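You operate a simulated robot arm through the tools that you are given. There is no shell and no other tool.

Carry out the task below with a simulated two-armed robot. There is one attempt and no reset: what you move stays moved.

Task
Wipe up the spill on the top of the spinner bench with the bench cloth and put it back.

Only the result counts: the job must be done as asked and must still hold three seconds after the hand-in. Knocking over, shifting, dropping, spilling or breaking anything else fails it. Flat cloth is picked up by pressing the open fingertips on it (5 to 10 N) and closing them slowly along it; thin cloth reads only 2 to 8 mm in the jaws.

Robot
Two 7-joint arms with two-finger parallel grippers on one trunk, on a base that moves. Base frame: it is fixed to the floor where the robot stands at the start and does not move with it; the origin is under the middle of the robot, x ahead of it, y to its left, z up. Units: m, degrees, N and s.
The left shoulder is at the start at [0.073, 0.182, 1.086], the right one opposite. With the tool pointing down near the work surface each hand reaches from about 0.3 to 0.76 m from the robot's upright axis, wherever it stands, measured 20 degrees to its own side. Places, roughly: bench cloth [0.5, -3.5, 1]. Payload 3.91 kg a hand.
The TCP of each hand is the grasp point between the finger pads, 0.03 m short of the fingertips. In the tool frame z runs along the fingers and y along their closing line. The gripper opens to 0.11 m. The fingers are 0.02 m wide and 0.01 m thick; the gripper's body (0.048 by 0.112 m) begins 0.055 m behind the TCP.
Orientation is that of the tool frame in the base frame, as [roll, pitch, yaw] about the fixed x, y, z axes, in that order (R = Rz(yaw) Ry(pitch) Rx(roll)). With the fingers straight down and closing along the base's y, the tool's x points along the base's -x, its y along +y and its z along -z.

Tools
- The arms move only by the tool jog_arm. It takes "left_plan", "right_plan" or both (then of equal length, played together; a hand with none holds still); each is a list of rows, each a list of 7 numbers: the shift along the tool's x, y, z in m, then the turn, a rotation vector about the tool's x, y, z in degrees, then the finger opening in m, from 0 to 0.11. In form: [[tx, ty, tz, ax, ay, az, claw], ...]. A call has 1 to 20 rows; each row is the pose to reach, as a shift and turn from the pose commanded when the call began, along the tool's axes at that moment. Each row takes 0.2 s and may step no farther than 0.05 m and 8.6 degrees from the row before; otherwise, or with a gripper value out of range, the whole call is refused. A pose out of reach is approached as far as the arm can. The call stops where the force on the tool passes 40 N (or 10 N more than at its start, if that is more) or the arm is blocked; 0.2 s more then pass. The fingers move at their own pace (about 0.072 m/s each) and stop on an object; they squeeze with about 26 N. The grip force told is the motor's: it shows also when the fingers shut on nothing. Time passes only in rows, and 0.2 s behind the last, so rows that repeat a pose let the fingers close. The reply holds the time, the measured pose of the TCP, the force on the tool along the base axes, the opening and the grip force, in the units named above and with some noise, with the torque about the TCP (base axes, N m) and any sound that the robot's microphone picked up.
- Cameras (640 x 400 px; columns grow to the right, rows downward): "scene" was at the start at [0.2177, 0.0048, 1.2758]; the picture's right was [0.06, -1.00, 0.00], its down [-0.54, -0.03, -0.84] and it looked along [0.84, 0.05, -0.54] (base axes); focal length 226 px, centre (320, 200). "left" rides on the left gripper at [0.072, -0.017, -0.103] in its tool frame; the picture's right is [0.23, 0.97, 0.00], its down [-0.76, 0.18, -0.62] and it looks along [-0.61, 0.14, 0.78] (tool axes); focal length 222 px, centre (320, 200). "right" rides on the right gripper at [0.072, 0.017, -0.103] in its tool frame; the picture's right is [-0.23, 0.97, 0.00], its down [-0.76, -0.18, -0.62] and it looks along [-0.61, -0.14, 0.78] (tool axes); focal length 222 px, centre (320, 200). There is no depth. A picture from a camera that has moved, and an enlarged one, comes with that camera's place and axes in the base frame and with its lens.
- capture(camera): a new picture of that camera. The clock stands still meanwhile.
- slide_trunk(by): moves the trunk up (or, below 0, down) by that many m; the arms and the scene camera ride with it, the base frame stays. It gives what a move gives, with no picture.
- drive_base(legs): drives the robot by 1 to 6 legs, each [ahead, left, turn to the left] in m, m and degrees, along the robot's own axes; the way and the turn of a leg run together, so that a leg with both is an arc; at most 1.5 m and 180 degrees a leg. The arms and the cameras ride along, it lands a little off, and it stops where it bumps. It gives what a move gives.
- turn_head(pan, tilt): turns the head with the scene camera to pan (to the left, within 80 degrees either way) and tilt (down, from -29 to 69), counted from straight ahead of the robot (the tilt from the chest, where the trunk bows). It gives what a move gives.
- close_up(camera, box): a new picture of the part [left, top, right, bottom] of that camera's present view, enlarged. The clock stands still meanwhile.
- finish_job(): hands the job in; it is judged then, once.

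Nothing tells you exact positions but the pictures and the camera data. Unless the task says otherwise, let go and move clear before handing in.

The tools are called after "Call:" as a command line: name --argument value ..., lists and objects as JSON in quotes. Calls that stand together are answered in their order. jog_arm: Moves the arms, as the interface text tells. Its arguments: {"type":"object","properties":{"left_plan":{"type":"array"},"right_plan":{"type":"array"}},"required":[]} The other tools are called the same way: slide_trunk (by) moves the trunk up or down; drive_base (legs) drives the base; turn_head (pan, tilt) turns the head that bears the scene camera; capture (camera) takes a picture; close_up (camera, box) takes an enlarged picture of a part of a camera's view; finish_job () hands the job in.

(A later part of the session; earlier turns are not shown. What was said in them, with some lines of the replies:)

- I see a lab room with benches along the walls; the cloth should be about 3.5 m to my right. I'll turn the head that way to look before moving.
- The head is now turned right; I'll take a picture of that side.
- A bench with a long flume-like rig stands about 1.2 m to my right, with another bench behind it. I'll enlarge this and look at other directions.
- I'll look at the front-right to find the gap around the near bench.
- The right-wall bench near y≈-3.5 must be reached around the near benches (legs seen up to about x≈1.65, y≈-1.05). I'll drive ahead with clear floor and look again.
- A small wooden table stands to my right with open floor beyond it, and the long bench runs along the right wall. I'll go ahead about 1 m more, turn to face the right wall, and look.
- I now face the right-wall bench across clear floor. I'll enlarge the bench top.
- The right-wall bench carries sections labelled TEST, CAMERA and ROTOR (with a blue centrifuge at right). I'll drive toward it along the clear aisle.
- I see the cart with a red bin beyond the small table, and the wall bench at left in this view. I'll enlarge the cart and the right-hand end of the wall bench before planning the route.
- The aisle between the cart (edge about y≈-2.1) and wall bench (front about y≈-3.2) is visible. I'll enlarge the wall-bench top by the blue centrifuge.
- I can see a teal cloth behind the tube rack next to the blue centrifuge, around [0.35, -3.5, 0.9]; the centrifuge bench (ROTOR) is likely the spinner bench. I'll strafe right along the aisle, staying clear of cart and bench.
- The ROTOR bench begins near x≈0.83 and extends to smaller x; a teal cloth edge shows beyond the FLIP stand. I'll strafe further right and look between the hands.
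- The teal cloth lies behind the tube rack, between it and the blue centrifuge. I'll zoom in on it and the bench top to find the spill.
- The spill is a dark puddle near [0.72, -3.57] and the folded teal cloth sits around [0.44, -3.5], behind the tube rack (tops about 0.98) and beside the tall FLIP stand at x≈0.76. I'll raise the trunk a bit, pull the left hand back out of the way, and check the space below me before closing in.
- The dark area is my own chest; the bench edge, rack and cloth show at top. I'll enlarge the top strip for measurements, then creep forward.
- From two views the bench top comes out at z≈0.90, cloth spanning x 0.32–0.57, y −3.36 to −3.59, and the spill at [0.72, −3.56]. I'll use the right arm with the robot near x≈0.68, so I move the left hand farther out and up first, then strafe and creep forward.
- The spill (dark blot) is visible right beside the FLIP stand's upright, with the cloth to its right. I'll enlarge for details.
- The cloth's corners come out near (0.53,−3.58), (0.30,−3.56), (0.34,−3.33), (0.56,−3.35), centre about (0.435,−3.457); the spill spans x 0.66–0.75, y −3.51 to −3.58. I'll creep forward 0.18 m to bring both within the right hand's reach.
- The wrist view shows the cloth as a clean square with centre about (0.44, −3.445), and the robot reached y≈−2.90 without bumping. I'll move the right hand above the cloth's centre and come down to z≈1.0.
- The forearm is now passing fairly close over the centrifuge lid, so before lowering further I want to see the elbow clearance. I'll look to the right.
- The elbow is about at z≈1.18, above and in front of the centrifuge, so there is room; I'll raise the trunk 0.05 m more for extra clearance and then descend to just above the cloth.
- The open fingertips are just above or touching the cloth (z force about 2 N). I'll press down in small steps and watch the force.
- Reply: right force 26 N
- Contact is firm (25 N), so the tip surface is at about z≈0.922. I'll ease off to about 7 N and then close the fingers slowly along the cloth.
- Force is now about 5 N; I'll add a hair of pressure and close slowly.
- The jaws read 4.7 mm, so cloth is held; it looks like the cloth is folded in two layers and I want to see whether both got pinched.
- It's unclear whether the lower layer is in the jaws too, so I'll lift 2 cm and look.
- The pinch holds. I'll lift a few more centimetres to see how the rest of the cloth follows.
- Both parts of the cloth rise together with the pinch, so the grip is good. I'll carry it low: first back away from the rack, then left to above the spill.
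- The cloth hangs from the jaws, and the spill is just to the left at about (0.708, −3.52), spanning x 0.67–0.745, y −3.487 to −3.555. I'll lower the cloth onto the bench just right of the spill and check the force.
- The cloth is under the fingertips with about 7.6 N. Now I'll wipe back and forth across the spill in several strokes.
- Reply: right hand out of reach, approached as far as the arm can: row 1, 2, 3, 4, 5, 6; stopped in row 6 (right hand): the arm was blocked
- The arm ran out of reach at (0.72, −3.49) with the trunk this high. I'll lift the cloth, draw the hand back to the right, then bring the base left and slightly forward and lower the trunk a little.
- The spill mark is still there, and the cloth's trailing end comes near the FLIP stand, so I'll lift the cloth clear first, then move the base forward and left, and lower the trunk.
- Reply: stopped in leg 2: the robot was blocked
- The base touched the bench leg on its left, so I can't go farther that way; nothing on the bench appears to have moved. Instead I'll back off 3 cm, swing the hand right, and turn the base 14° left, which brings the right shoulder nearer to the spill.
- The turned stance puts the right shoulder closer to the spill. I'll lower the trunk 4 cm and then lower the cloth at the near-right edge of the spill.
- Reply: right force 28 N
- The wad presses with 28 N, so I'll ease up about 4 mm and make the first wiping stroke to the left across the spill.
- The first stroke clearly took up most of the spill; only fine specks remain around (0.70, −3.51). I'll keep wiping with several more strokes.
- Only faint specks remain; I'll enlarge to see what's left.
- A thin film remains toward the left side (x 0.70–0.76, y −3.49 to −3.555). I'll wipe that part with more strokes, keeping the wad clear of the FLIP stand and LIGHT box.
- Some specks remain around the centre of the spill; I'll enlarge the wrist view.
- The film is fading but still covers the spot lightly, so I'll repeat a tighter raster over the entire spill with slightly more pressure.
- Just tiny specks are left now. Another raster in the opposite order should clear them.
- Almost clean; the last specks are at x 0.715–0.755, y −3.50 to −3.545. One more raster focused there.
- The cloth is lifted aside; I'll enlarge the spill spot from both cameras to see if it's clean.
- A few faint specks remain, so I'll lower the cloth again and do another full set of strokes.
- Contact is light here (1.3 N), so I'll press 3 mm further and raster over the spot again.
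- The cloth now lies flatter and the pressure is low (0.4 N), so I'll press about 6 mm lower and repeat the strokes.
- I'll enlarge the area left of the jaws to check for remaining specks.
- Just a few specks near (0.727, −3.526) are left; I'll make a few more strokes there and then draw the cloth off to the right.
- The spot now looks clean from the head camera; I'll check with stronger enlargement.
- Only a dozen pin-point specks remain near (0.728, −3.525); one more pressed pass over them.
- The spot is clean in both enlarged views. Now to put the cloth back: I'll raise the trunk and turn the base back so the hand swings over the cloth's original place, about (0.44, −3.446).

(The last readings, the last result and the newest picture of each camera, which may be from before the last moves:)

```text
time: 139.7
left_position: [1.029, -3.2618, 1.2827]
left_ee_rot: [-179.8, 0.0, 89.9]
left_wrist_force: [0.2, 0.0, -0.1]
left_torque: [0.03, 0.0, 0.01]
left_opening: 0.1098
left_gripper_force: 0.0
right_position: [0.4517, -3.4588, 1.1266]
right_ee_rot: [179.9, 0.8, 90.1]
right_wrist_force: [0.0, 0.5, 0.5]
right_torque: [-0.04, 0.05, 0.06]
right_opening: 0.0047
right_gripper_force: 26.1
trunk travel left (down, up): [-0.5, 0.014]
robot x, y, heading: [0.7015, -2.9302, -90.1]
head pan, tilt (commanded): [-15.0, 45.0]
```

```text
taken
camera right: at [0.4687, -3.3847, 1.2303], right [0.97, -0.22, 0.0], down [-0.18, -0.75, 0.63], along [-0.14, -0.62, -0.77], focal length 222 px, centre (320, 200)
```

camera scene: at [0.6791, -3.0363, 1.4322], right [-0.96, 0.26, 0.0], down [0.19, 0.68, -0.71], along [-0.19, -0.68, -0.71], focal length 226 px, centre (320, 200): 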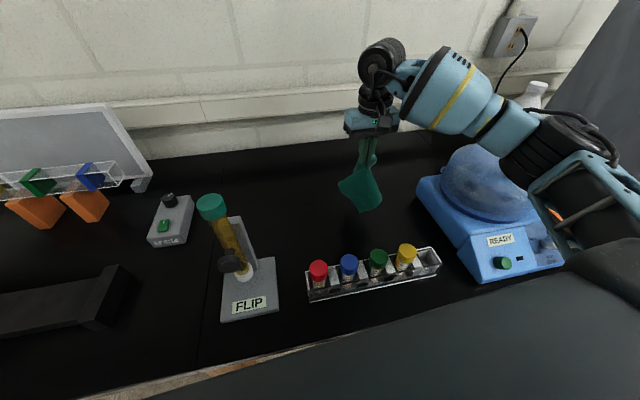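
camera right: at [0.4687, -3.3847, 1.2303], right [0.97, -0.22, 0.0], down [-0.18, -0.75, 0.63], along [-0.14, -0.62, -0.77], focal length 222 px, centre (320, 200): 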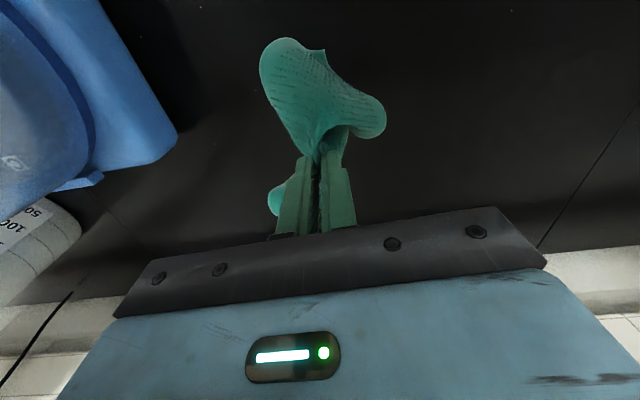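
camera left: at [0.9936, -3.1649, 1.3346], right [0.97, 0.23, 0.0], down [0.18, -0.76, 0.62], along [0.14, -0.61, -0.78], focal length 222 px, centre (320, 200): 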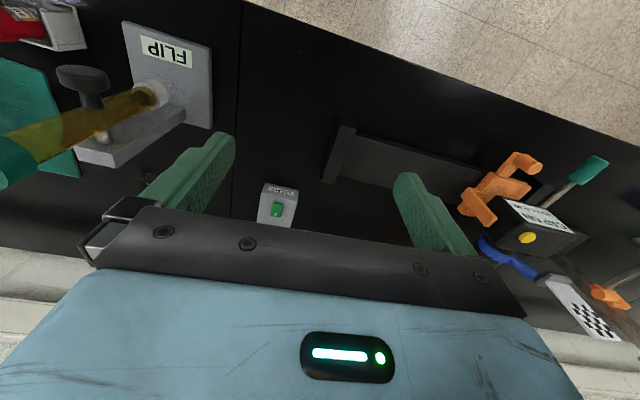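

The hand is over the cloth's original place with the cloth hanging free. I'll lower it so the near flap touches down first and then ease back as it settles.

Call:
jog_arm --right_plan '[[0.02, -0.005, 0.03, 0, 0, 0, 0.0], [0.035, -0.01, 0.06, 0, 0, 0, 0.0], [0.045, -0.012, 0.085, 0, 0, 0, 0.0], [0.038, -0.012, 0.105, 0, 0, 0, 0.0], [0.028, -0.012, 0.122, 0, 0, 0, 0.0], [0.016, -0.012, 0.138, 0, 0, 0, 0.0], [0.005, -0.012, 0.15, 0, 0, 0, 0.0], [0.0, -0.012, 0.15, 0, 0, 0, 0.0]]'

Call:
capture --camera "right"

Call:
close_up --camera "scene" --box '[280, 120, 460, 300]'

```text
time: 141.5
left_position: [1.0292, -3.2619, 1.2816]
left_ee_rot: [-180.0, 0.1, 89.8]
left_wrist_force: [0.0, -0.8, 0.0]
left_torque: [0.0, 0.02, -0.01]
left_opening: 0.1101
left_gripper_force: 0.0
right_position: [0.4394, -3.4605, 0.9776]
right_ee_rot: [-180.0, 0.8, 90.1]
right_wrist_force: [0.1, 0.5, 1.0]
right_torque: [0.05, 0.0, 0.06]
right_opening: 0.0045
right_gripper_force: 26.2
trunk travel left (down, up): [-0.5, 0.014]
robot x, y, heading: [0.7047, -2.9285, -90.3]
head pan, tilt (commanded): [-15.0, 45.0]
```

```text
taken
camera right: at [0.4566, -3.3869, 1.0805], right [0.97, -0.22, 0.0], down [-0.18, -0.75, 0.63], along [-0.14, -0.62, -0.77], focal length 222 px, centre (320, 200)
```

right: 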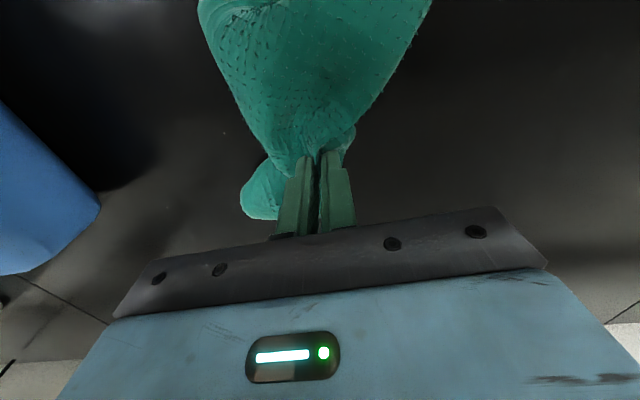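

```text
2.22 times, centred on (370, 210) of scene
camera zoom: at [0.6791, -3.036, 1.4322], right [-0.96, 0.26, 0.0], down [0.19, 0.68, -0.71], along [-0.19, -0.68, -0.71], focal length 503 px, centre (209, 178)
```

zoom: 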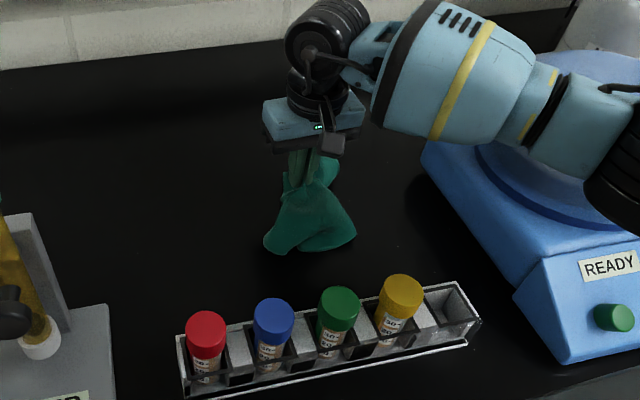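

The near flap has settled toward the rack side without touching it. I'll lower the rest to the bench and check the force before opening.

Call:
jog_arm --right_plan '[[-0.004, 0, 0.006, 0, 0, 0, 0.0], [-0.004, 0, 0.011, 0, 0, 0, 0.0], [0.0, 0, 0.0145, 0, 0, 0, 0.0], [0.004, 0, 0.0145, 0, 0, 0, 0.0]]'

```text
time: 142.5
left_position: [1.0296, -3.2613, 1.2821]
left_ee_rot: [-179.9, 0.1, 89.9]
left_wrist_force: [-0.1, -0.4, -0.1]
left_torque: [-0.03, 0.0, 0.02]
left_opening: 0.11
left_gripper_force: 0.0
right_position: [0.4395, -3.4573, 0.9647]
right_ee_rot: [180.0, 0.9, 90.2]
right_wrist_force: [1.2, -4.2, 13.5]
right_torque: [-0.11, 0.08, 0.09]
right_opening: 0.0044
right_gripper_force: 25.5
trunk travel left (down, up): [-0.5, 0.014]
robot x, y, heading: [0.7011, -2.9251, -90.4]
head pan, tilt (commanded): [-15.0, 45.0]
```

Contact is about 13 N. I'll open the fingers slowly so they spread the gathered cloth outward, then look before lifting.

Call:
jog_arm --right_plan '[[0, 0, -0.001, 0, 0, 0, 0.0], [0, 0, -0.001, 0, 0, 0, 0.006], [0, 0, -0.001, 0, 0, 0, 0.012], [0, 0, -0.001, 0, 0, 0, 0.018], [0, 0, -0.001, 0, 0, 0, 0.024], [0, 0, -0.001, 0, 0, 0, 0.03], [0, 0, -0.001, 0, 0, 0, 0.036], [0, 0, -0.001, 0, 0, 0, 0.042], [0, 0, -0.001, 0, 0, 0, 0.048], [0, 0, -0.001, 0, 0, 0, 0.054], [0, 0, -0.001, 0, 0, 0, 0.06], [0, 0, -0.001, 0, 0, 0, 0.06]]'

Call:
capture --camera "right"

Call:
close_up --camera "scene" --box '[280, 120, 460, 300]'

```text
time: 145.1
left_position: [1.0296, -3.2613, 1.2824]
left_ee_rot: [-179.9, 0.0, 89.8]
left_wrist_force: [0.1, 0.1, 0.5]
left_torque: [0.0, 0.01, 0.02]
left_opening: 0.11
left_gripper_force: 0.0
right_position: [0.4385, -3.4569, 0.9646]
right_ee_rot: [-179.8, 0.7, 90.3]
right_wrist_force: [3.0, 0.5, 10.7]
right_torque: [0.03, 0.22, -0.04]
right_opening: 0.0584
right_gripper_force: 0.1
trunk travel left (down, up): [-0.5, 0.014]
robot x, y, heading: [0.7073, -2.9283, -90.2]
head pan, tilt (commanded): [-15.0, 45.0]
```

```text
taken
camera right: at [0.4566, -3.3821, 1.0677], right [0.97, -0.22, 0.0], down [-0.17, -0.75, 0.63], along [-0.14, -0.62, -0.77], focal length 222 px, centre (320, 200)
```

right: 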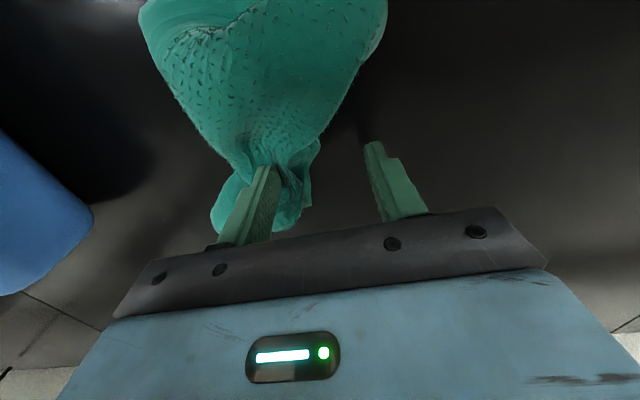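

```text
2.22 times, centred on (370, 210) of scene
camera zoom: at [0.6799, -3.0354, 1.4323], right [-0.96, 0.26, 0.0], down [0.19, 0.68, -0.71], along [-0.19, -0.68, -0.71], focal length 503 px, centre (209, 178)
```

zoom: 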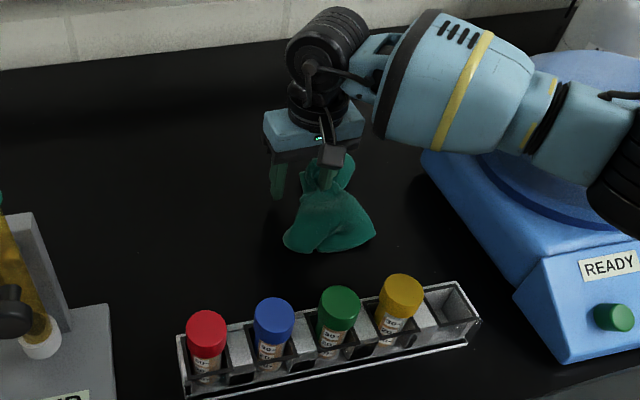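

The cloth came to rest near its place, slightly with the right finger. I'll lift the open hand straight up and look.

Call:
jog_arm --right_plan '[[0, 0, -0.01, 0, 0, 0, 0.062], [0, 0, -0.025, 0, 0, 0, 0.062], [0, 0, -0.05, 0, 0, 0, 0.062], [0, 0, -0.08, 0, 0, 0, 0.062], [0, 0, -0.12, 0, 0, 0, 0.062], [0, 0, -0.16, 0, 0, 0, 0.062], [0, 0, -0.2, 0, 0, 0, 0.062]]'

Call:
capture --camera "right"

Call:
close_up --camera "scene" --box '[280, 120, 460, 300]'

```text
time: 146.7
left_position: [1.0301, -3.262, 1.2822]
left_ee_rot: [-179.8, 0.1, 89.9]
left_wrist_force: [1.1, 0.6, -0.8]
left_torque: [0.0, 0.02, -0.01]
left_opening: 0.11
left_gripper_force: 0.1
right_position: [0.4414, -3.4547, 1.1637]
right_ee_rot: [180.0, 0.7, 90.3]
right_wrist_force: [0.4, -0.1, -0.2]
right_torque: [-0.01, 0.01, 0.03]
right_opening: 0.0622
right_gripper_force: 0.1
trunk travel left (down, up): [-0.5, 0.014]
robot x, y, heading: [0.7021, -2.9248, -90.5]
head pan, tilt (commanded): [-15.0, 45.0]
```

```text
taken
camera right: at [0.459, -3.3797, 1.2676], right [0.97, -0.22, 0.0], down [-0.17, -0.75, 0.63], along [-0.14, -0.62, -0.77], focal length 222 px, centre (320, 200)
```

right: 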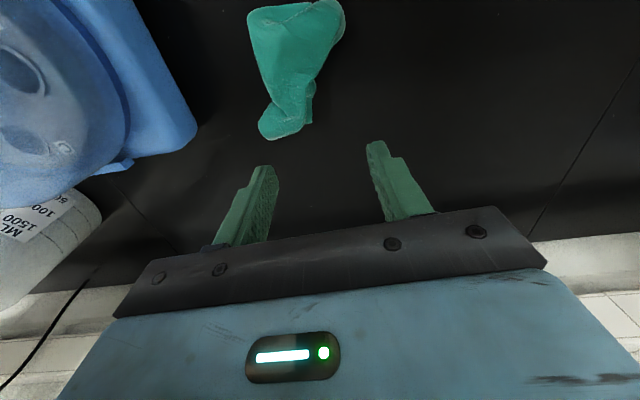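

```text
2.22 times, centred on (370, 210) of scene
camera zoom: at [0.6796, -3.0358, 1.4323], right [-0.96, 0.26, 0.0], down [0.19, 0.68, -0.71], along [-0.19, -0.68, -0.71], focal length 503 px, centre (209, 178)
```

zoom: 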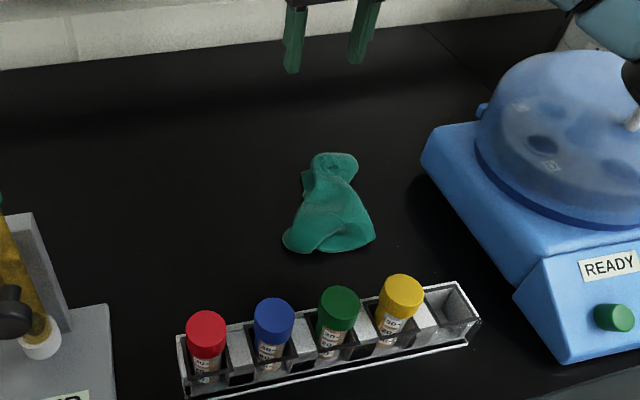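

The cloth lies folded up with its middle about (0.405, −3.42), roughly 4 cm to the right of where it was and more crumpled. I'll look closer to decide how to straighten it.

Call:
close_up --camera "scene" --box '[345, 170, 405, 235]'

Call:
close_up --camera "right" --box '[200, 0, 400, 160]'

```text
6.15 times, centred on (375, 202) of scene
camera zoom: at [0.6796, -3.0358, 1.4323], right [-0.96, 0.26, 0.0], down [0.19, 0.68, -0.71], along [-0.19, -0.68, -0.71], focal length 1393 px, centre (-18, 185)
```

zoom: 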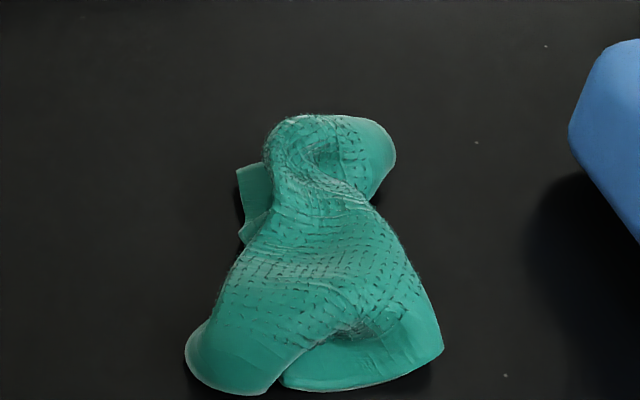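

```text
2.50 times, centred on (300, 80) of right
camera zoom: at [0.459, -3.3797, 1.2676], right [0.97, -0.22, 0.0], down [-0.17, -0.75, 0.63], along [-0.14, -0.62, -0.77], focal length 555 px, centre (370, 500)
```

zoom: 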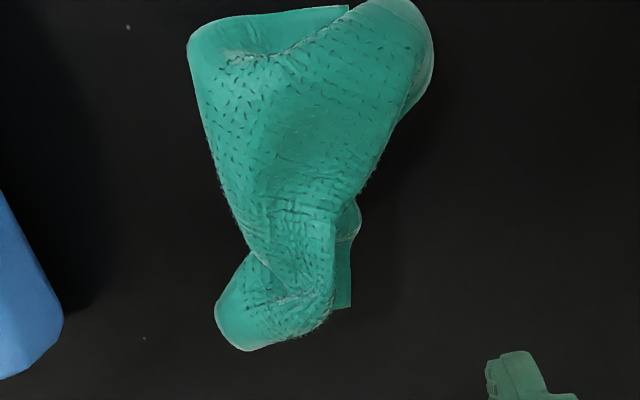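

I'll straighten it: pinch the left lobe near (0.466, −3.397) and pull it to the left, which should both unfurl and re-centre the cloth. First I move above it.

Call:
jog_arm --right_plan '[[0.02, 0.01, 0.03, 0, 0, 0, 0.055], [0.04, 0.02, 0.07, 0, 0, 0, 0.05], [0.056, 0.025, 0.11, 0, 0, 0, 0.045], [0.056, 0.025, 0.15, 0, 0, 0, 0.04], [0.056, 0.025, 0.18, 0, 0, 0, 0.04], [0.056, 0.025, 0.192, 0, 0, 0, 0.04], [0.056, 0.025, 0.192, 0, 0, 0, 0.04]]'

Call:
capture --camera "right"

Call:
close_up --camera "scene" --box '[290, 150, 430, 280]'

```text
time: 148.3
left_position: [1.0291, -3.2615, 1.2822]
left_ee_rot: [-180.0, 0.1, 89.8]
left_wrist_force: [0.6, -0.3, -1.4]
left_torque: [0.0, -0.01, 0.01]
left_opening: 0.11
left_gripper_force: 0.1
right_position: [0.4642, -3.3998, 0.9693]
right_ee_rot: [-179.8, 0.7, 90.0]
right_wrist_force: [0.7, 0.1, 1.3]
right_torque: [0.02, -0.01, -0.01]
right_opening: 0.0402
right_gripper_force: 0.1
trunk travel left (down, up): [-0.5, 0.014]
robot x, y, heading: [0.7029, -2.9275, -90.0]
head pan, tilt (commanded): [-15.0, 45.0]
```

```text
taken
camera right: at [0.4816, -3.3261, 1.0733], right [0.97, -0.22, 0.0], down [-0.18, -0.75, 0.63], along [-0.14, -0.62, -0.77], focal length 222 px, centre (320, 200)
```

right: 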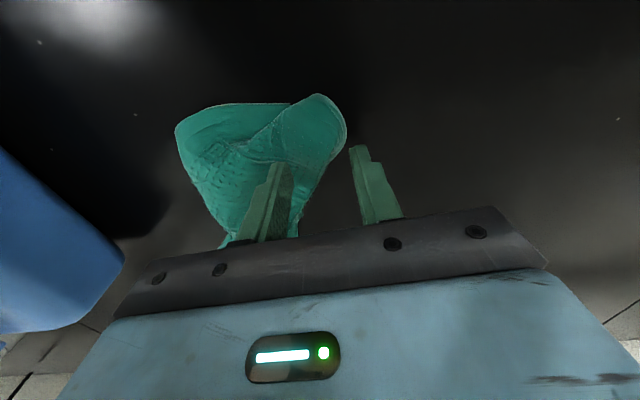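

```text
3.08 times, centred on (360, 215) of scene
camera zoom: at [0.6791, -3.0361, 1.4322], right [-0.96, 0.26, 0.0], down [0.19, 0.68, -0.71], along [-0.19, -0.68, -0.71], focal length 696 px, centre (197, 154)
```

zoom: 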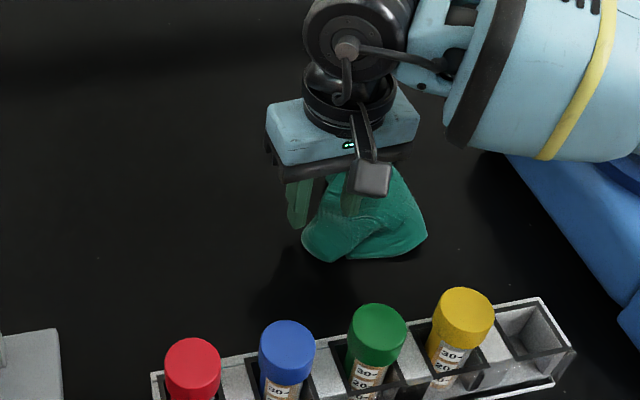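

The jaws straddle the left lobe. I'll press down gently and close slowly on it.

Call:
jog_arm --right_plan '[[0, 0, 0.005, 0, 0, 0, 0.04], [0, 0, 0.009, 0, 0, 0, 0.04], [0, 0, 0.012, 0, 0, 0, 0.04], [0, 0, 0.012, 0, 0, 0, 0.04]]'

```text
time: 149.3
left_position: [1.0295, -3.2612, 1.2812]
left_ee_rot: [-180.0, 0.1, 89.9]
left_wrist_force: [-0.3, -0.1, -0.2]
left_torque: [0.0, -0.02, 0.01]
left_opening: 0.1101
left_gripper_force: 0.1
right_position: [0.4645, -3.4015, 0.9599]
right_ee_rot: [-180.0, 1.0, 90.2]
right_wrist_force: [-2.0, 1.0, 16.3]
right_torque: [0.08, 0.51, -0.07]
right_opening: 0.0407
right_gripper_force: 0.9
trunk travel left (down, up): [-0.5, 0.014]
robot x, y, heading: [0.7059, -2.9217, -90.2]
head pan, tilt (commanded): [-15.0, 45.0]
```

Call:
jog_arm --right_plan '[[0, 0, -0.001, 0, 0, 0, 0.036], [0, 0, -0.001, 0, 0, 0, 0.031], [0, 0, -0.001, 0, 0, 0, 0.026], [0, 0, -0.001, 0, 0, 0, 0.021], [0, 0, -0.001, 0, 0, 0, 0.016], [0, 0, -0.001, 0, 0, 0, 0.011], [0, 0, -0.001, 0, 0, 0, 0.006], [0, 0, -0.001, 0, 0, 0, 0.0], [0, 0, -0.001, 0, 0, 0, 0.0], [0, 0, -0.001, 0, 0, 0, 0.0]]'

Call:
capture --camera "right"

Call:
close_up --camera "scene" --box '[290, 150, 430, 280]'

```text
time: 151.5
left_position: [1.0287, -3.2609, 1.2813]
left_ee_rot: [-179.9, 0.1, 89.9]
left_wrist_force: [0.2, 0.0, -0.5]
left_torque: [0.01, -0.02, -0.01]
left_opening: 0.1101
left_gripper_force: 0.0
right_position: [0.4652, -3.4004, 0.9609]
right_ee_rot: [-179.9, 0.8, 90.1]
right_wrist_force: [-5.0, -2.9, 20.4]
right_torque: [0.01, 0.29, 0.01]
right_opening: 0.0076
right_gripper_force: 26.3
trunk travel left (down, up): [-0.5, 0.014]
robot x, y, heading: [0.6996, -2.9266, -90.2]
head pan, tilt (commanded): [-15.0, 45.0]
```

```text
taken
camera right: at [0.4812, -3.3262, 1.0637], right [0.97, -0.23, 0.0], down [-0.18, -0.75, 0.63], along [-0.14, -0.62, -0.77], focal length 222 px, centre (320, 200)
```

right: 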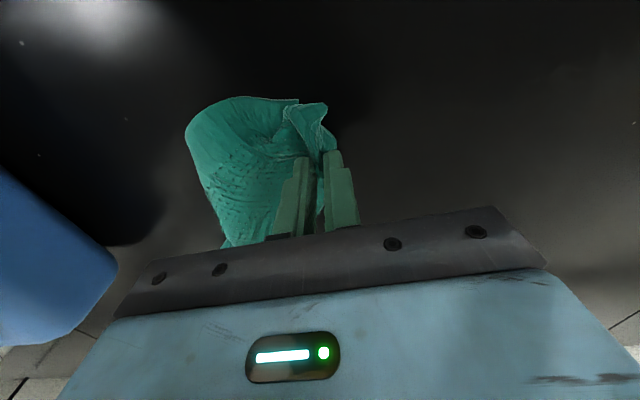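

```text
3.08 times, centred on (360, 215) of scene
camera zoom: at [0.6792, -3.0351, 1.4323], right [-0.96, 0.26, 0.0], down [0.19, 0.68, -0.71], along [-0.19, -0.68, -0.71], focal length 696 px, centre (197, 154)
```

zoom: 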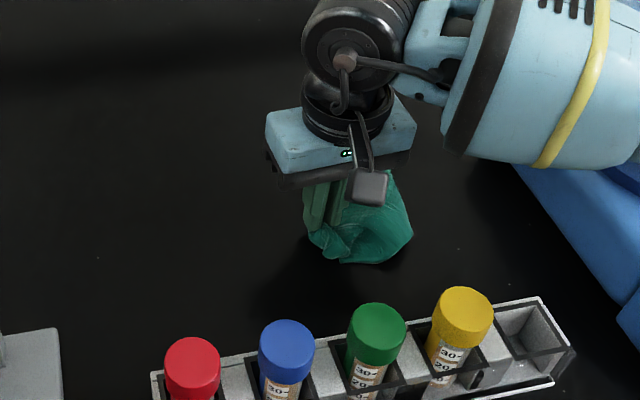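

The left lobe is held (7.6 mm). I'll pull it left, low and slowly, to unfurl the cloth.

Call:
jog_arm --right_plan '[[0, 0.0, -0.006, 0, 0, 0, 0.0], [0, 0.012, -0.006, 0, 0, 0, 0.0], [0, 0.024, -0.006, 0, 0, 0, 0.0], [0, 0.036, -0.006, 0, 0, 0, 0.0], [0, 0.048, -0.006, 0, 0, 0, 0.0], [0, 0.06, -0.006, 0, 0, 0, 0.0], [0, 0.072, -0.006, 0, 0, 0, 0.0], [0, 0.08, -0.006, 0, 0, 0, 0.0], [0, 0.08, -0.006, 0, 0, 0, 0.0]]'

Call:
capture --camera "right"

Call:
close_up --camera "scene" --box '[280, 140, 440, 280]'

```text
time: 153.5
left_position: [1.0283, -3.2619, 1.2824]
left_ee_rot: [-180.0, 0.1, 89.9]
left_wrist_force: [-0.8, -0.8, -0.8]
left_torque: [-0.01, 0.04, 0.0]
left_opening: 0.11
left_gripper_force: 0.0
right_position: [0.545, -3.4007, 0.9663]
right_ee_rot: [180.0, 0.7, 90.1]
right_wrist_force: [-0.8, 0.1, 1.5]
right_torque: [-0.01, -0.03, -0.05]
right_opening: 0.0068
right_gripper_force: 26.0
trunk travel left (down, up): [-0.5, 0.014]
robot x, y, heading: [0.703, -2.9252, -89.9]
head pan, tilt (commanded): [-15.0, 45.0]
```

```text
taken
camera right: at [0.5619, -3.3259, 1.069], right [0.97, -0.23, 0.0], down [-0.18, -0.75, 0.63], along [-0.14, -0.62, -0.77], focal length 222 px, centre (320, 200)
```

right: 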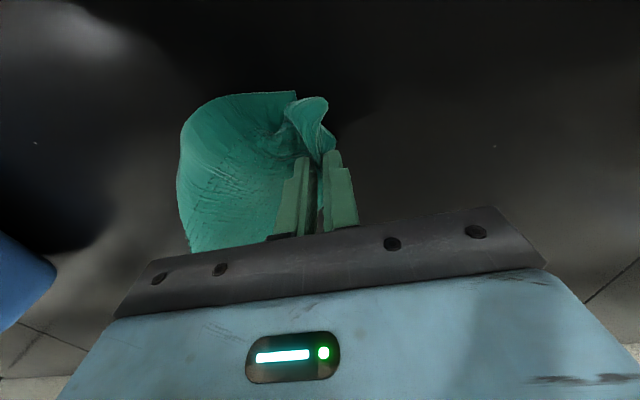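

```text
2.86 times, centred on (360, 210) of scene
camera zoom: at [0.6789, -3.0361, 1.4322], right [-0.96, 0.26, 0.0], down [0.19, 0.68, -0.71], along [-0.19, -0.68, -0.71], focal length 647 px, centre (206, 171)
```

zoom: 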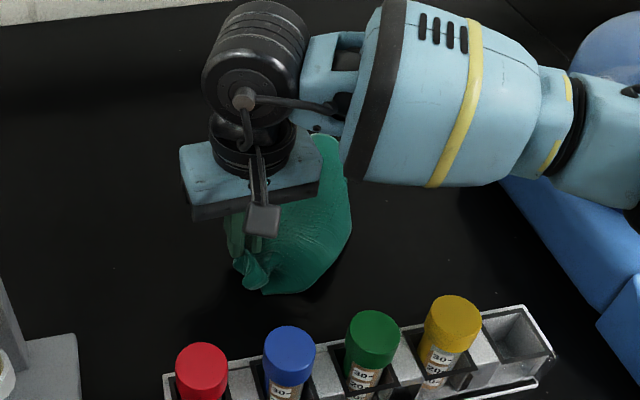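

The cloth spread out behind the pull. I'll lower slightly, open just a little and lift to see its shape.

Call:
jog_arm --right_plan '[[0, 0, 0.005, 0, 0, 0, 0.0], [0, 0, 0.005, 0, 0, 0, 0.006], [0, 0, 0.005, 0, 0, 0, 0.012], [0, 0, 0.004, 0, 0, 0, 0.018], [0, 0, 0.003, 0, 0, 0, 0.022], [0, 0, 0.0, 0, 0, 0, 0.025], [0, 0, -0.01, 0, 0, 0, 0.026], [0, 0, -0.03, 0, 0, 0, 0.026], [0, 0, -0.07, 0, 0, 0, 0.026], [0, 0, -0.11, 0, 0, 0, 0.026], [-0.04, 0, -0.15, 0, 0, 0, 0.04], [-0.08, 0, -0.18, 0, 0, 0, 0.04]]'

Call:
capture --camera "right"

Call:
close_up --camera "scene" --box '[280, 140, 440, 280]'

```text
refused: row 11 steps farther than a row can; nothing moved
```

```text
taken
camera right: at [0.5619, -3.3259, 1.069], right [0.97, -0.23, 0.0], down [-0.18, -0.75, 0.63], along [-0.14, -0.62, -0.77], focal length 222 px, centre (320, 200)
```

right: 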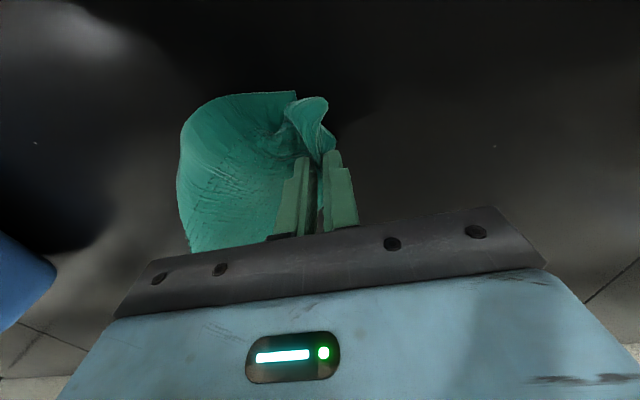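

```text
2.86 times, centred on (360, 210) of scene
camera zoom: at [0.6789, -3.0361, 1.4322], right [-0.96, 0.26, 0.0], down [0.19, 0.68, -0.71], along [-0.19, -0.68, -0.71], focal length 647 px, centre (206, 171)
```

zoom: 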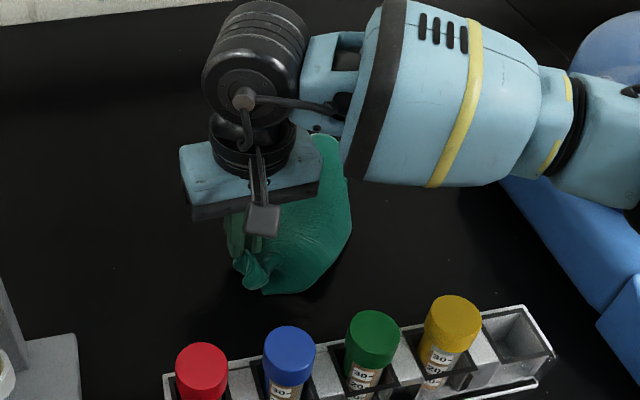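

That call was refused for one step being too long; nothing moved. I'll resend it with smaller steps.

Call:
jog_arm --right_plan '[[0, 0, 0.005, 0, 0, 0, 0.0], [0, 0, 0.005, 0, 0, 0, 0.006], [0, 0, 0.005, 0, 0, 0, 0.012], [0, 0, 0.004, 0, 0, 0, 0.018], [0, 0, 0.003, 0, 0, 0, 0.022], [0, 0, 0.0, 0, 0, 0, 0.025], [0, 0, -0.01, 0, 0, 0, 0.026], [0, 0, -0.03, 0, 0, 0, 0.026], [0, 0, -0.07, 0, 0, 0, 0.026], [0, 0, -0.11, 0, 0, 0, 0.026], [-0.02, 0, -0.15, 0, 0, 0, 0.04], [-0.05, 0, -0.18, 0, 0, 0, 0.04], [-0.08, 0, -0.2, 0, 0, 0, 0.04]]'

Call:
capture --camera "right"

Call:
close_up --camera "scene" --box '[280, 140, 440, 280]'

```text
time: 156.3
left_position: [1.0296, -3.2617, 1.2808]
left_ee_rot: [-179.9, 0.0, 89.9]
left_wrist_force: [-0.1, -0.4, -0.1]
left_torque: [-0.01, 0.0, 0.02]
left_opening: 0.1103
left_gripper_force: 0.1
right_position: [0.5452, -3.4756, 1.1695]
right_ee_rot: [179.9, 0.7, 90.2]
right_wrist_force: [0.5, -0.3, 0.5]
right_torque: [-0.03, -0.01, 0.0]
right_opening: 0.04
right_gripper_force: 0.0
trunk travel left (down, up): [-0.5, 0.014]
robot x, y, heading: [0.7038, -2.9265, -90.1]
head pan, tilt (commanded): [-15.0, 45.0]
```

```text
taken
camera right: at [0.5624, -3.4025, 1.2712], right [0.97, -0.22, 0.0], down [-0.18, -0.76, 0.63], along [-0.14, -0.62, -0.78], focal length 222 px, centre (320, 200)
```

right: 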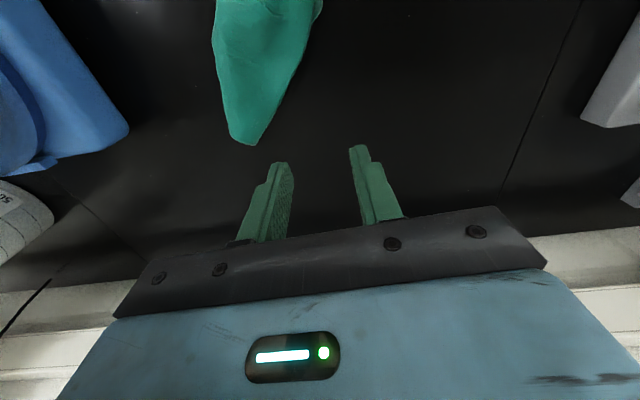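

```text
2.86 times, centred on (360, 210) of scene
camera zoom: at [0.6796, -3.0365, 1.4322], right [-0.96, 0.26, 0.0], down [0.19, 0.68, -0.71], along [-0.19, -0.68, -0.71], focal length 647 px, centre (206, 171)
```

zoom: 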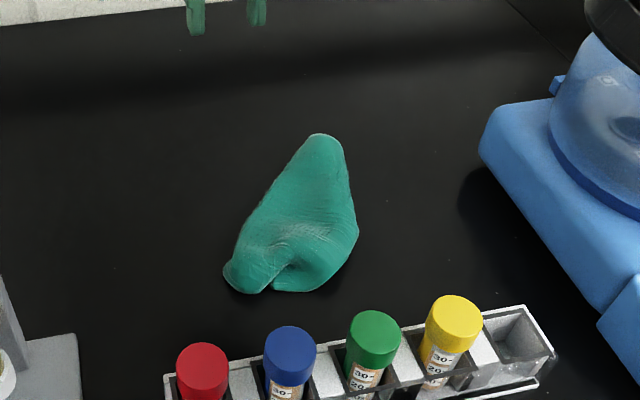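

The cloth now lies flatter with its middle near (0.465, −3.42), within about 2 cm of its original centre (0.447, −3.428). I'll double-check the spill area once more from both cameras.

Call:
close_up --camera "right" --box '[380, 20, 580, 170]'

Call:
close_up --camera "scene" --box '[230, 130, 350, 230]'

Call:
capture --camera "scene"

```text
2.67 times, centred on (480, 95) of right
camera zoom: at [0.5624, -3.4025, 1.2712], right [0.97, -0.22, 0.0], down [-0.18, -0.76, 0.63], along [-0.14, -0.62, -0.78], focal length 592 px, centre (-107, 480)
```

zoom: 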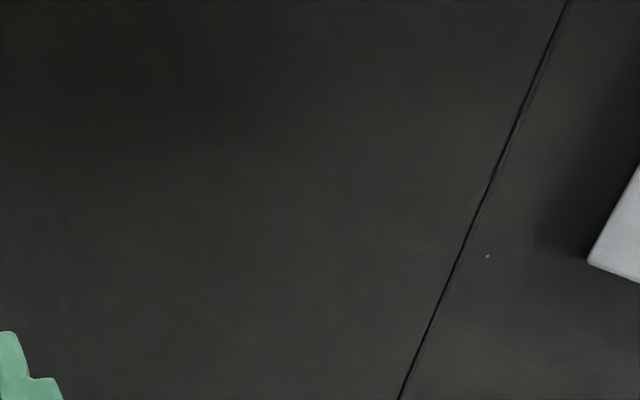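

```text
4.00 times, centred on (290, 180) of scene
camera zoom: at [0.6796, -3.0365, 1.4322], right [-0.96, 0.26, 0.0], down [0.19, 0.68, -0.71], along [-0.19, -0.68, -0.71], focal length 906 px, centre (440, 280)
```

zoom: 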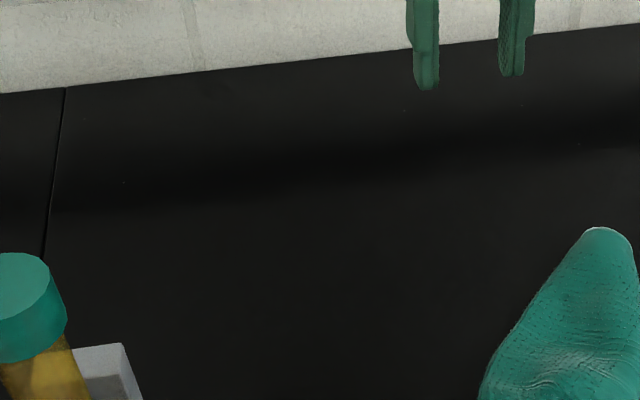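

```text
taken
camera scene: at [0.6796, -3.0365, 1.4322], right [-0.96, 0.26, 0.0], down [0.19, 0.68, -0.71], along [-0.19, -0.68, -0.71], focal length 226 px, centre (320, 200)
```

scene: 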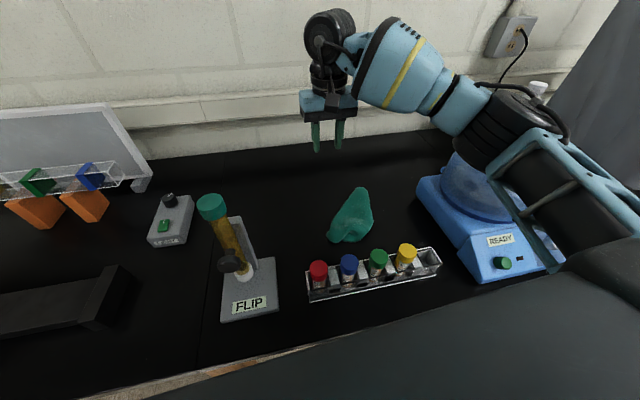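

The spill is gone, the cloth is back in its place, and rack, FLIP stand, centrifuge and LIGHT box all stand as before. I'll raise the hand and draw it back clear.

Call:
jog_arm --right_plan '[[0.0, 0, -0.03, 0, 0, 0, 0.06], [0.0, 0, -0.06, 0, 0, 0, 0.08], [0.03, 0, -0.08, 0, 0, 0, 0.1], [0.07, 0, -0.085, 0, 0, 0, 0.11], [0.11, 0, -0.085, 0, 0, 0, 0.11], [0.15, 0, -0.085, 0, 0, 0, 0.11], [0.15, 0, -0.085, 0, 0, 0, 0.11]]'

Call:
drive_base --legs '[[-0.15, 0.0, 0.0]]'

Call:
capture --camera "scene"

Call:
close_up --camera "scene" --box '[220, 100, 460, 250]'

```text
time: 157.9
left_position: [1.0305, -3.2621, 1.2823]
left_ee_rot: [-179.8, 0.0, 89.9]
left_wrist_force: [-0.2, 0.2, -0.7]
left_torque: [-0.01, 0.01, -0.01]
left_opening: 0.1101
left_gripper_force: 0.1
right_position: [0.5443, -3.3283, 1.252]
right_ee_rot: [180.0, 0.5, 90.2]
right_wrist_force: [0.1, 0.1, 0.1]
right_torque: [-0.02, 0.02, 0.0]
right_opening: 0.1102
right_gripper_force: 0.1
trunk travel left (down, up): [-0.5, 0.014]
robot x, y, heading: [0.7044, -2.9257, -90.4]
head pan, tilt (commanded): [-15.0, 45.0]
```

```text
time: 159.3
left_position: [1.0295, -3.1163, 1.2809]
left_ee_rot: [-180.0, -0.2, 89.7]
left_wrist_force: [0.0, 0.3, -0.2]
left_torque: [0.07, -0.01, -0.01]
left_opening: 0.1101
left_gripper_force: 0.1
right_position: [0.5429, -3.183, 1.251]
right_ee_rot: [-180.0, 0.5, 90.2]
right_wrist_force: [-0.6, 0.0, 1.0]
right_torque: [0.0, -0.01, -0.01]
right_opening: 0.1099
right_gripper_force: 0.1
trunk travel left (down, up): [-0.5, 0.014]
robot x, y, heading: [0.7013, -2.7825, -90.3]
head pan, tilt (commanded): [-15.0, 45.0]
```

```text
taken
camera scene: at [0.6796, -2.8911, 1.432], right [-0.96, 0.26, 0.0], down [0.19, 0.68, -0.71], along [-0.19, -0.68, -0.71], focal length 226 px, centre (320, 200)
```

scene: 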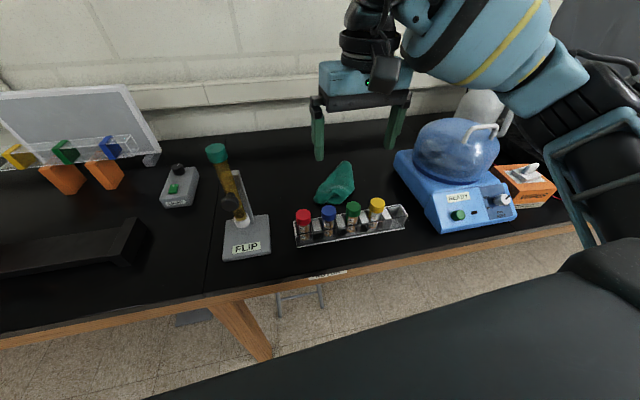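

```text
2.67 times, centred on (340, 175) of scene
camera zoom: at [0.6796, -2.8911, 1.432], right [-0.96, 0.26, 0.0], down [0.19, 0.68, -0.71], along [-0.19, -0.68, -0.71], focal length 604 px, centre (267, 267)
```

zoom: 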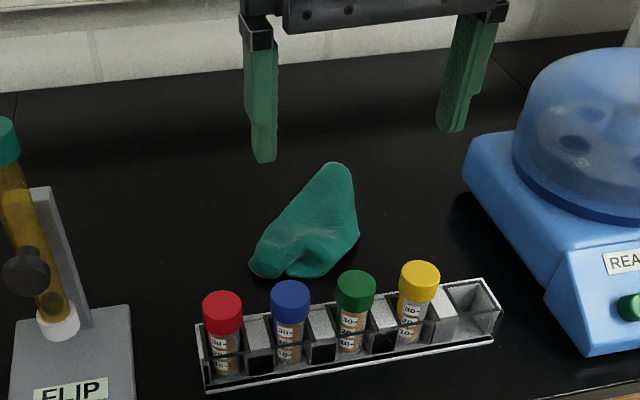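

The bench is clean where the spill was, the cloth rests back in its place behind the tube rack, nothing else has moved, and both hands are clear. I'm handing the job in.

Call:
finish_job

```text
The job is handed in.
```

I wiped up the spill beside the FLIP stand on the ROTOR bench and put the bench cloth back behind the tube rack. I took the ROTOR bench to be the spinner bench because the blue centrifuge stands on it. The job is handed in. No result came back, so I don't know how it was judged.

- **Spill:** it took several wiping passes. The last enlarged views showed no residue.
- **Cloth:** its middle is about 2 cm from where it lay, judged from the pictures. It is partly folded over, not spread flat as it was at the start.
- **Everything else:** while I was lining up to wipe, the base was stopped once, most likely by a bench leg, and I backed off. The tube rack, FLIP stand, centrifuge and LIGHT box looked in place in the final picture.

The hands were open and clear of the bench at hand-in.
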